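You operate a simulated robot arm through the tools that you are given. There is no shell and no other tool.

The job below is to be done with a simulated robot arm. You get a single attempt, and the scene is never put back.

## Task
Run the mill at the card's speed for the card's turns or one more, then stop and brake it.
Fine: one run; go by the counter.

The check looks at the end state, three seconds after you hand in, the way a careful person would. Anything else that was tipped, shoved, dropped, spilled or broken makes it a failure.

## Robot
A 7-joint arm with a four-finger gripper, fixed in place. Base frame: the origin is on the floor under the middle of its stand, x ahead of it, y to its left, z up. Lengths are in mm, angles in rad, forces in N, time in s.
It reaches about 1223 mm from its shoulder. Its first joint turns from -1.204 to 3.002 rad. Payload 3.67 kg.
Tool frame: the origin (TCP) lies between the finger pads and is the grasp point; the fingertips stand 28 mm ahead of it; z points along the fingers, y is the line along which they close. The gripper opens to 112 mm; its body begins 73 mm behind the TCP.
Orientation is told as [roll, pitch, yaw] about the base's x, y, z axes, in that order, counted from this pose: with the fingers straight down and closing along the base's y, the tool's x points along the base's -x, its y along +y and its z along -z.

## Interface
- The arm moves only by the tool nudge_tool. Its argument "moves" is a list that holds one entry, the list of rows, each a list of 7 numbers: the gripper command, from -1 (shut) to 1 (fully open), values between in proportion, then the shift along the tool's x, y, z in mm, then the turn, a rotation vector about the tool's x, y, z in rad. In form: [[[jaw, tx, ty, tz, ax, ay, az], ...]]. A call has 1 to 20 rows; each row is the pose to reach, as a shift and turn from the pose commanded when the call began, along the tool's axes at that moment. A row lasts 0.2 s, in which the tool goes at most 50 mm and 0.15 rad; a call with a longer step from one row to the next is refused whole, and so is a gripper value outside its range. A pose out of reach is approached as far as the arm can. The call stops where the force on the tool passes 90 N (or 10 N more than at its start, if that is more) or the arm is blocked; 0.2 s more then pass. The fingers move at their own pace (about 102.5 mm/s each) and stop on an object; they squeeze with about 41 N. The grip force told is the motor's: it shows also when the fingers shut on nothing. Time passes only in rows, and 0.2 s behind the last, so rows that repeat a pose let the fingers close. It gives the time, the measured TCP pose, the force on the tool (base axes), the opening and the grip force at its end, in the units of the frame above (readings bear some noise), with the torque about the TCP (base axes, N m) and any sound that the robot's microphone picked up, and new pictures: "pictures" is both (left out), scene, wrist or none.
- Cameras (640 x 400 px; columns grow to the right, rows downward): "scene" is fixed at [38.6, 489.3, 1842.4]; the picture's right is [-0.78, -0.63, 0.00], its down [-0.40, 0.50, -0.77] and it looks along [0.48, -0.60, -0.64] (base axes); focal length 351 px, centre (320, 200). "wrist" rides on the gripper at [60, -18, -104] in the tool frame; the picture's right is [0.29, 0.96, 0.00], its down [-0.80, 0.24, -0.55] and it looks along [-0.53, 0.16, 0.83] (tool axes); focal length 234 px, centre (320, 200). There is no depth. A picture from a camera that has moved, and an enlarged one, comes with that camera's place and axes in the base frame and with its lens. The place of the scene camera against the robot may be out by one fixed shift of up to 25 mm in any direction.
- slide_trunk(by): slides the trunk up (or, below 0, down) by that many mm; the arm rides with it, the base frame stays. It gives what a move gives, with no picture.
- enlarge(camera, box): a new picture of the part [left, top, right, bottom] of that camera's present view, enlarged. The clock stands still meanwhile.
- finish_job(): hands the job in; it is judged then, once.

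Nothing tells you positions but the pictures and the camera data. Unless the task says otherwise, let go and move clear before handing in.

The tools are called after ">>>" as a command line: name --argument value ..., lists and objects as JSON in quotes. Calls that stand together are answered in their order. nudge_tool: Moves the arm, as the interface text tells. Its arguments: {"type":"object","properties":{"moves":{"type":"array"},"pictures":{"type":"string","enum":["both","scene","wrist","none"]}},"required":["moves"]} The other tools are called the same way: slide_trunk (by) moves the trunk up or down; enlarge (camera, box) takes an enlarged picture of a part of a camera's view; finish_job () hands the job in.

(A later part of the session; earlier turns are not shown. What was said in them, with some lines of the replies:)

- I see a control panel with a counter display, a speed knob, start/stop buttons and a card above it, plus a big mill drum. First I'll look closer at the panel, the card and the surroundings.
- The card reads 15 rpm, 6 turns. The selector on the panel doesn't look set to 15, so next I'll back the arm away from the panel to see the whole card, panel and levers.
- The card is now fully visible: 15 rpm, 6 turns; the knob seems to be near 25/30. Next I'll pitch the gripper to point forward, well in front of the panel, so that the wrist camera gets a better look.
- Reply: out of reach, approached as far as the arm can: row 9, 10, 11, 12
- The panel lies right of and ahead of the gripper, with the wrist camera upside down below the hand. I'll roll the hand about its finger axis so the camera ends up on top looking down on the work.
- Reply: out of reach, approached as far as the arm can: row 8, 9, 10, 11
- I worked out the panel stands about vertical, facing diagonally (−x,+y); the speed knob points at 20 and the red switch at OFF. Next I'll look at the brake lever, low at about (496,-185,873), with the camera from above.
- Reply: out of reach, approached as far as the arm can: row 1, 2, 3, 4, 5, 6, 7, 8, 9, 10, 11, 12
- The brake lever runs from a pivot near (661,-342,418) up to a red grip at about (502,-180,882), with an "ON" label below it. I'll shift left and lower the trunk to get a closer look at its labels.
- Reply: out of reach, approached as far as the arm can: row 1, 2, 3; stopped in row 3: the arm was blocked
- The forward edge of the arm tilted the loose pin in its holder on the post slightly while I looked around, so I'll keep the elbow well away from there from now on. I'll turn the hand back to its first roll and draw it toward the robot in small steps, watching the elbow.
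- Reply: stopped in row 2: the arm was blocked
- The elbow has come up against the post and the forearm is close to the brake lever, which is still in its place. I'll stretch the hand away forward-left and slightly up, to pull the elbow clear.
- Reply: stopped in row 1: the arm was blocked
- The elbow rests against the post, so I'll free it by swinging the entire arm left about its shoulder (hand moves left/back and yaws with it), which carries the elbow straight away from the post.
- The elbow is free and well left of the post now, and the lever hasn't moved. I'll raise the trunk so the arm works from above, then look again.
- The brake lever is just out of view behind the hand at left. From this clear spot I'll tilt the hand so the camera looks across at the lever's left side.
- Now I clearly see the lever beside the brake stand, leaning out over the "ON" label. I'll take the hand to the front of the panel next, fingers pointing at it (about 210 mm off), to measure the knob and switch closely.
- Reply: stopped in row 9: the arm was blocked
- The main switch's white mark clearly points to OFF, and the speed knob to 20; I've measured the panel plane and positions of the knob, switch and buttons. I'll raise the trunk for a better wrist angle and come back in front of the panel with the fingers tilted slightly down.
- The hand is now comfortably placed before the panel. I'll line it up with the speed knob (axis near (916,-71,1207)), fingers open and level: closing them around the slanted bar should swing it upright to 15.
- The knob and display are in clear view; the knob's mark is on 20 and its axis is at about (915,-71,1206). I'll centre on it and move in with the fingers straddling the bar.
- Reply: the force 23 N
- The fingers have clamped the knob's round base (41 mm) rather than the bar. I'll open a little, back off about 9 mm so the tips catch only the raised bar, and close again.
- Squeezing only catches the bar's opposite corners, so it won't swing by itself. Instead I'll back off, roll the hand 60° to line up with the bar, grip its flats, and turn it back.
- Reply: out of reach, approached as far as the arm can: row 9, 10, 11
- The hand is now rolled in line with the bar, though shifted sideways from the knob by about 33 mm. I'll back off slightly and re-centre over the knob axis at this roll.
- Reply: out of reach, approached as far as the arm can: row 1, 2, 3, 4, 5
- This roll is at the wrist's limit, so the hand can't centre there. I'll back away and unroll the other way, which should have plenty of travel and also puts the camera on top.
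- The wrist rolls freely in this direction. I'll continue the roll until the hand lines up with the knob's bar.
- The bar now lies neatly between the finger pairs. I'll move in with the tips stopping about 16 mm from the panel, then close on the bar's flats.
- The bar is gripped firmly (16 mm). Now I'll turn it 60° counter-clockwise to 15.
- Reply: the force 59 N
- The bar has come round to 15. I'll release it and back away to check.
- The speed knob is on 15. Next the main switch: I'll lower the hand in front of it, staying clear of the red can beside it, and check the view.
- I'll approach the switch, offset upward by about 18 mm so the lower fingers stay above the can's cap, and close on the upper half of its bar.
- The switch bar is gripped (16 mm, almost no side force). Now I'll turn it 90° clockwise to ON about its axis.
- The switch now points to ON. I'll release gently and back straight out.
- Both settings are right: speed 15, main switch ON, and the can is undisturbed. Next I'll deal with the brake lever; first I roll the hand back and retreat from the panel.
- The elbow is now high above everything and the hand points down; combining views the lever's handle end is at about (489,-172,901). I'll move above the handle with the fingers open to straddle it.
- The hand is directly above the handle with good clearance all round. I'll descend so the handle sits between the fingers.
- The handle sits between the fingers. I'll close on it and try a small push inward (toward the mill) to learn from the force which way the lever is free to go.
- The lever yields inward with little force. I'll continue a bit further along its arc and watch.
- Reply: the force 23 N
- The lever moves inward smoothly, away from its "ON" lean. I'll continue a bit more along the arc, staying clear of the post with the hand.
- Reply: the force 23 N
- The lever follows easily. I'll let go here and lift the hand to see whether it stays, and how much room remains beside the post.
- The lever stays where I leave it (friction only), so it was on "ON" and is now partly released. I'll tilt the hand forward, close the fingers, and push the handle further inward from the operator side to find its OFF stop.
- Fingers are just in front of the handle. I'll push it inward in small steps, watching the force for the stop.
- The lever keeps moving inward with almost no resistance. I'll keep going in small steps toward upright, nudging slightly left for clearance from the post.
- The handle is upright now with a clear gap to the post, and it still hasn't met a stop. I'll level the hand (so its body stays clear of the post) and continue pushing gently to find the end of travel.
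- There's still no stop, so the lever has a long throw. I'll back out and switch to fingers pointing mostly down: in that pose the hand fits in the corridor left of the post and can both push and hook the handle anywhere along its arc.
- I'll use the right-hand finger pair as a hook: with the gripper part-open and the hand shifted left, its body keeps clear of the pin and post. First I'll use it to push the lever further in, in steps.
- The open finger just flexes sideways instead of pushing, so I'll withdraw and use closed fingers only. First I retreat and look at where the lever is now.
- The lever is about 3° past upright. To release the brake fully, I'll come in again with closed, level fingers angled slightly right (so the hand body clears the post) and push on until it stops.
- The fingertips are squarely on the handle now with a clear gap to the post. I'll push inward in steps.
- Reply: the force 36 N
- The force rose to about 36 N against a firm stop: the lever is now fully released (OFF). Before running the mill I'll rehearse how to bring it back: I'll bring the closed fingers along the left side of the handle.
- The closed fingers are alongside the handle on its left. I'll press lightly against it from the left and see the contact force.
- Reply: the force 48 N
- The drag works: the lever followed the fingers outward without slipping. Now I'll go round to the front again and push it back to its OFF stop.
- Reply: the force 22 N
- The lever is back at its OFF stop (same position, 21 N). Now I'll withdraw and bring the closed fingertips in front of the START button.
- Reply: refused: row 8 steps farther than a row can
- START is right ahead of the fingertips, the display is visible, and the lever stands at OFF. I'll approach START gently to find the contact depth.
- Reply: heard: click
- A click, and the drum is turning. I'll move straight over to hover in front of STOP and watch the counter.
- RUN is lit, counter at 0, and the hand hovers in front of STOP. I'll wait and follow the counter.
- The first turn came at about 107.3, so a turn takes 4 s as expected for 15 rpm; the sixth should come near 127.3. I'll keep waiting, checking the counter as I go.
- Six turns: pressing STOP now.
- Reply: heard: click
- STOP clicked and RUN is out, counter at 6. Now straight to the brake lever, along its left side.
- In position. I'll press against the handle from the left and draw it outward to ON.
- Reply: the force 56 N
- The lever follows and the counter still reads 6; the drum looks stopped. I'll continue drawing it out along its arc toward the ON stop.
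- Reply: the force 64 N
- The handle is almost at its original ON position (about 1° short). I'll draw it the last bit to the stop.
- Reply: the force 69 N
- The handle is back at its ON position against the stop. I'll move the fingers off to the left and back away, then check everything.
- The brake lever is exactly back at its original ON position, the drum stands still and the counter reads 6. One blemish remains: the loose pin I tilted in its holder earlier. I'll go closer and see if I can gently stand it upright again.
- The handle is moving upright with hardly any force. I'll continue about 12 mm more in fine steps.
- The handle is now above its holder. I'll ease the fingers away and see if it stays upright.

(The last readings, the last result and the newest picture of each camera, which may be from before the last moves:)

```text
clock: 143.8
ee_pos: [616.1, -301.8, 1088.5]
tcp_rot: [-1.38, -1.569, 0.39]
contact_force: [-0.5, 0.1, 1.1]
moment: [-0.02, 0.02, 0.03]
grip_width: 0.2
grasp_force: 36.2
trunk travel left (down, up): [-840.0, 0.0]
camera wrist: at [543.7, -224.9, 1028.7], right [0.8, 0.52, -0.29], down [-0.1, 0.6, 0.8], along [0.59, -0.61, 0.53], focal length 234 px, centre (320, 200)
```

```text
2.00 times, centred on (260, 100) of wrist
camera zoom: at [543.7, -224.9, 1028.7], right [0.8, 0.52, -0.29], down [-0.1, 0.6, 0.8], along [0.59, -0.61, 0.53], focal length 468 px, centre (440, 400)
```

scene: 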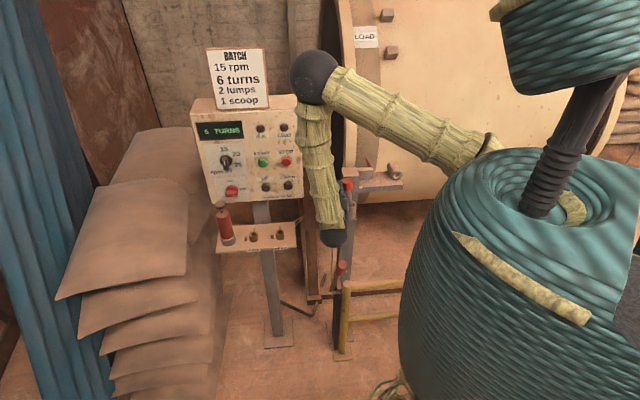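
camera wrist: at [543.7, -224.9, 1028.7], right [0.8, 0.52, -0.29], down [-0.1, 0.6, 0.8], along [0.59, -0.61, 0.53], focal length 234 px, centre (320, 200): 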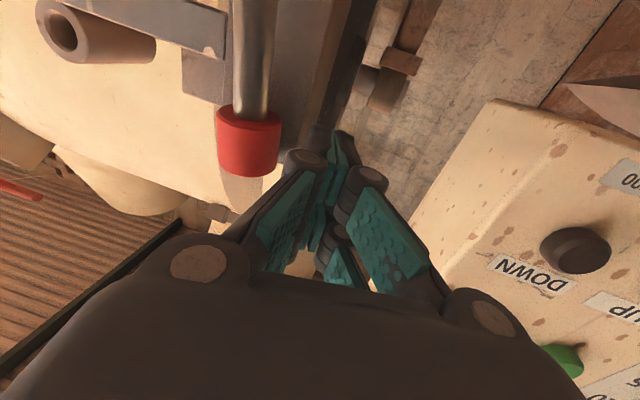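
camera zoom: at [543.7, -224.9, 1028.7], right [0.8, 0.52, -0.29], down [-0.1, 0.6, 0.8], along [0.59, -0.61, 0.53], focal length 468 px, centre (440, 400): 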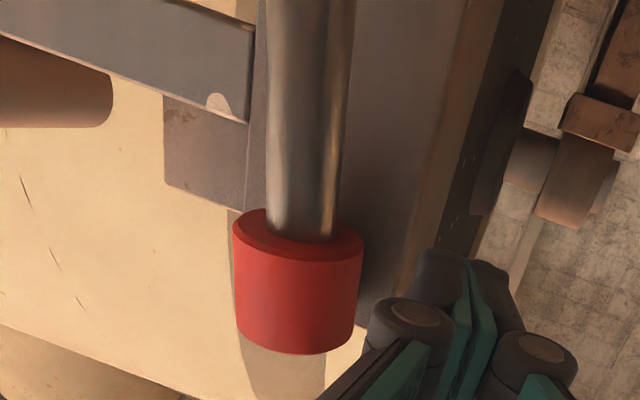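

The pin now stands upright in its holder again. I'll withdraw straight back and well clear.

>>> nudge_tool --moves '[[[-1, 0, 2, -20, 0, 0, 0], [-1, 0, 4, -60, 0, 0, 0], [-1, 0, 6, -105, 0, 0, 0], [-1, 0, 8, -150, 0, 0, 0], [-1, 0, 10, -195, 0, 0, 0], [-0.5, 0, 10, -200, 0, 0, 0]]]' --pictures "both"

>>> enlarge --camera "scene" --box '[310, 150, 390, 230]'

>>> enlarge --camera "scene" --box '[180, 40, 320, 220]'

>>> enlarge --camera "scene" --box '[200, 180, 400, 320]'

```text
clock: 145.2
ee_pos: [513.7, -127.5, 1089.4]
tcp_rot: [-1.269, -1.567, 0.277]
contact_force: [-0.4, -0.2, 0.2]
moment: [0.0, 0.02, 0.01]
grip_width: 28.1
grasp_force: 0.1
trunk travel left (down, up): [-840.0, 0.0]
camera wrist: at [442.0, -51.6, 1029.3], right [0.8, 0.52, -0.29], down [-0.1, 0.6, 0.8], along [0.59, -0.61, 0.53], focal length 234 px, centre (320, 200)
```

scene: 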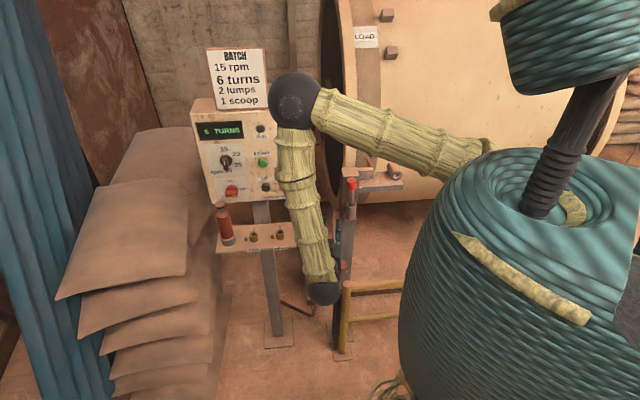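
wrist: 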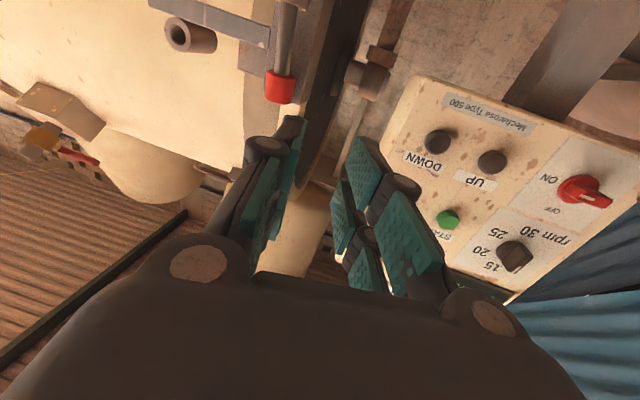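

```text
5.00 times, centred on (350, 190) of scene
camera zoom: at [38.6, 489.3, 1842.4], right [-0.78, -0.63, 0.0], down [-0.4, 0.5, -0.77], along [0.48, -0.6, -0.64], focal length 1756 px, centre (170, 250)
```

zoom: 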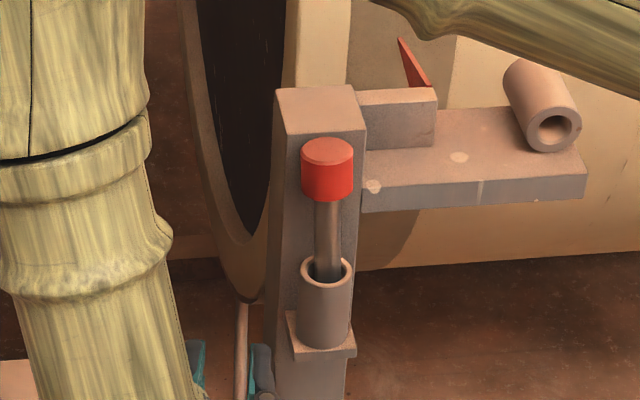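

```text
2.22 times, centred on (250, 130) of scene
camera zoom: at [38.6, 489.3, 1842.4], right [-0.78, -0.63, 0.0], down [-0.4, 0.5, -0.77], along [0.48, -0.6, -0.64], focal length 780 px, centre (476, 356)
```

zoom: 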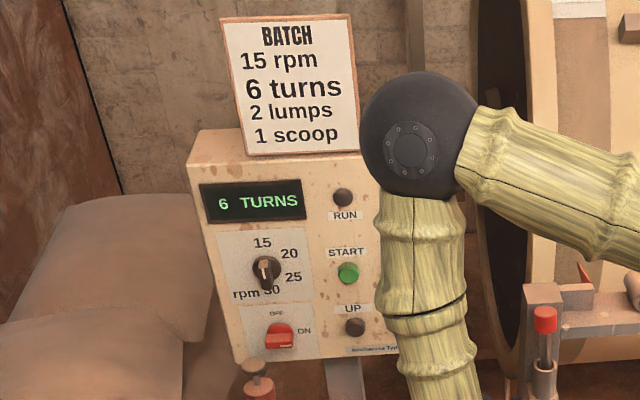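

```text
2.86 times, centred on (300, 250) of scene
camera zoom: at [38.6, 489.3, 1842.4], right [-0.78, -0.63, 0.0], down [-0.4, 0.5, -0.77], along [0.48, -0.6, -0.64], focal length 1003 px, centre (377, 57)
```

zoom: 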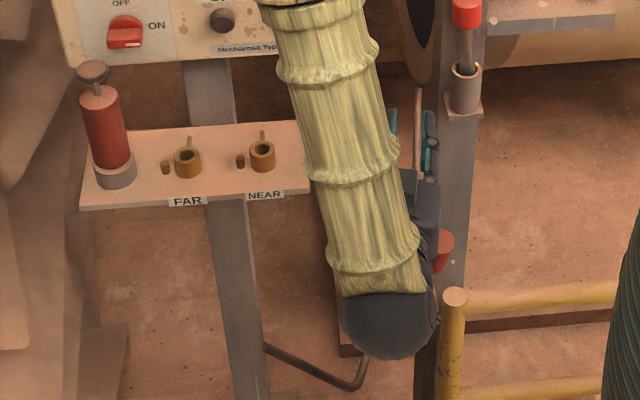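

Everything looks right. I'll lift the hand a little further away and take a last look at lever, drum, lamps and counter.

>>> nudge_tool --moves '[[[-0.5, -40, 15, 0, 0, 0, 0], [-0.5, -80, 30, 0, 0, 0, 0], [-0.5, -120, 50, 0, 0, 0, 0], [-0.5, -150, 70, 0, 0, 0, 0], [-0.5, -150, 70, 0, 0, 0, 0]]]' --pictures "both"

>>> enlarge --camera "scene" --box '[200, 90, 400, 320]'

>>> enlarge --camera "scene" --box '[290, 210, 390, 310]'

>>> enlarge --camera "scene" --box '[310, 0, 510, 210]'

```text
clock: 146.3
ee_pos: [572.7, -92.7, 1231.2]
tcp_rot: [-0.556, -1.551, -0.448]
contact_force: [0.8, -0.6, 0.2]
moment: [0.0, 0.01, -0.02]
grip_width: 28.0
grasp_force: 0.1
trunk travel left (down, up): [-840.0, 0.0]
camera wrist: at [500.3, -16.4, 1173.9], right [0.8, 0.52, -0.3], down [-0.08, 0.59, 0.8], along [0.59, -0.62, 0.51], focal length 234 px, centre (320, 200)
```

scene: 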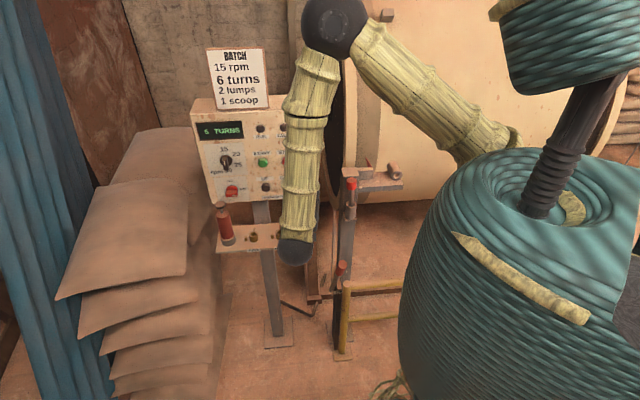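
wrist: 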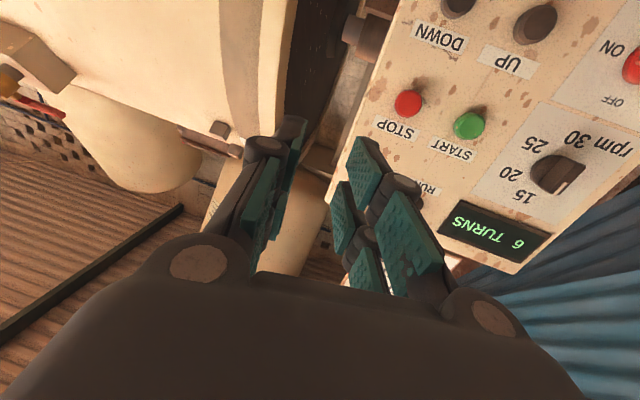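

```text
1.74 times, centred on (300, 205) of scene
camera zoom: at [38.6, 489.3, 1842.4], right [-0.78, -0.63, 0.0], down [-0.4, 0.5, -0.77], along [0.48, -0.6, -0.64], focal length 611 px, centre (355, 191)
```

zoom: 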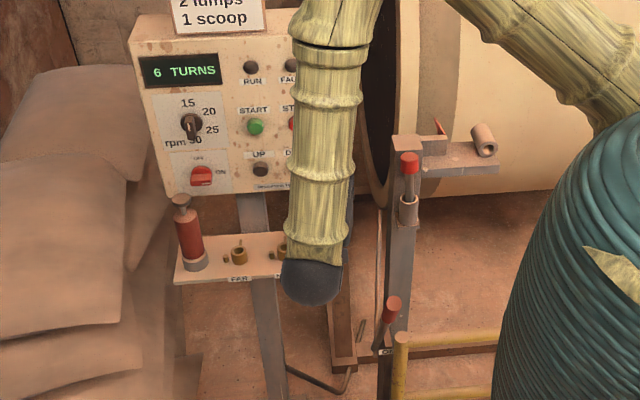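

```text
4.00 times, centred on (340, 260) of scene
camera zoom: at [38.6, 489.3, 1842.4], right [-0.78, -0.63, 0.0], down [-0.4, 0.5, -0.77], along [0.48, -0.6, -0.64], focal length 1404 px, centre (240, -40)
```

zoom: 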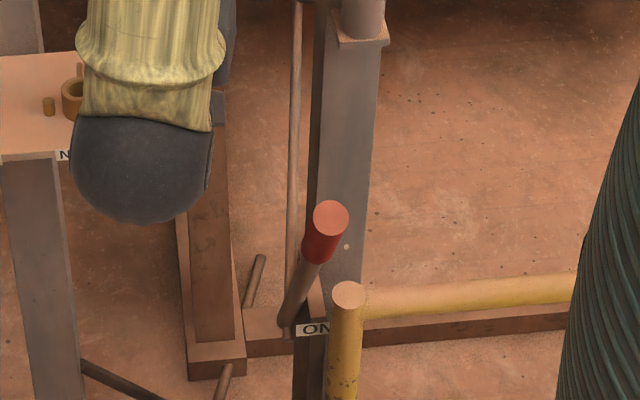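

```text
1.90 times, centred on (410, 105) of scene
camera zoom: at [38.6, 489.3, 1842.4], right [-0.78, -0.63, 0.0], down [-0.4, 0.5, -0.77], along [0.48, -0.6, -0.64], focal length 669 px, centre (149, 381)
```

zoom: 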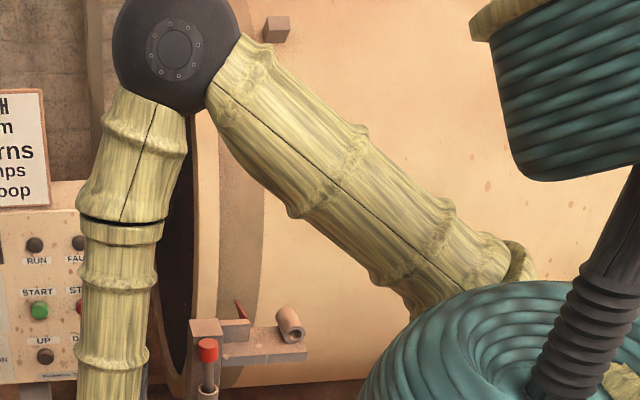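

The counter reads 6, RUN and FAULT are out, and the drum isn't moving. The speed knob is at 15, the brake lever is against its ON stop, and the pin is upright in its holder. The arm is clear of everything, so I'm handing in.

>>> finish_job

```text
The job is handed in.
```

I ran the mill once at 15 rpm, stopped it when the counter reached 6 turns, and set the brake. The job is handed in.

- **Run:** I set the speed knob from 20 to 15, turned the main switch ON, released the brake, then pressed START. I pressed STOP just after the counter showed 6. It still read 6 at the end, and the RUN and FAULT lamps were out.
- **Brake:** the lever is back against its ON stop, in the same place it started from, and the drum is standing still.
- **Pin:** early on, the arm bumped the loose red-handled pin and tilted it in its holder on the post. I stood it upright again before handing in, within about 4 mm of where it began.
- **Main switch:** I left it ON, since the task did not say to turn it off.
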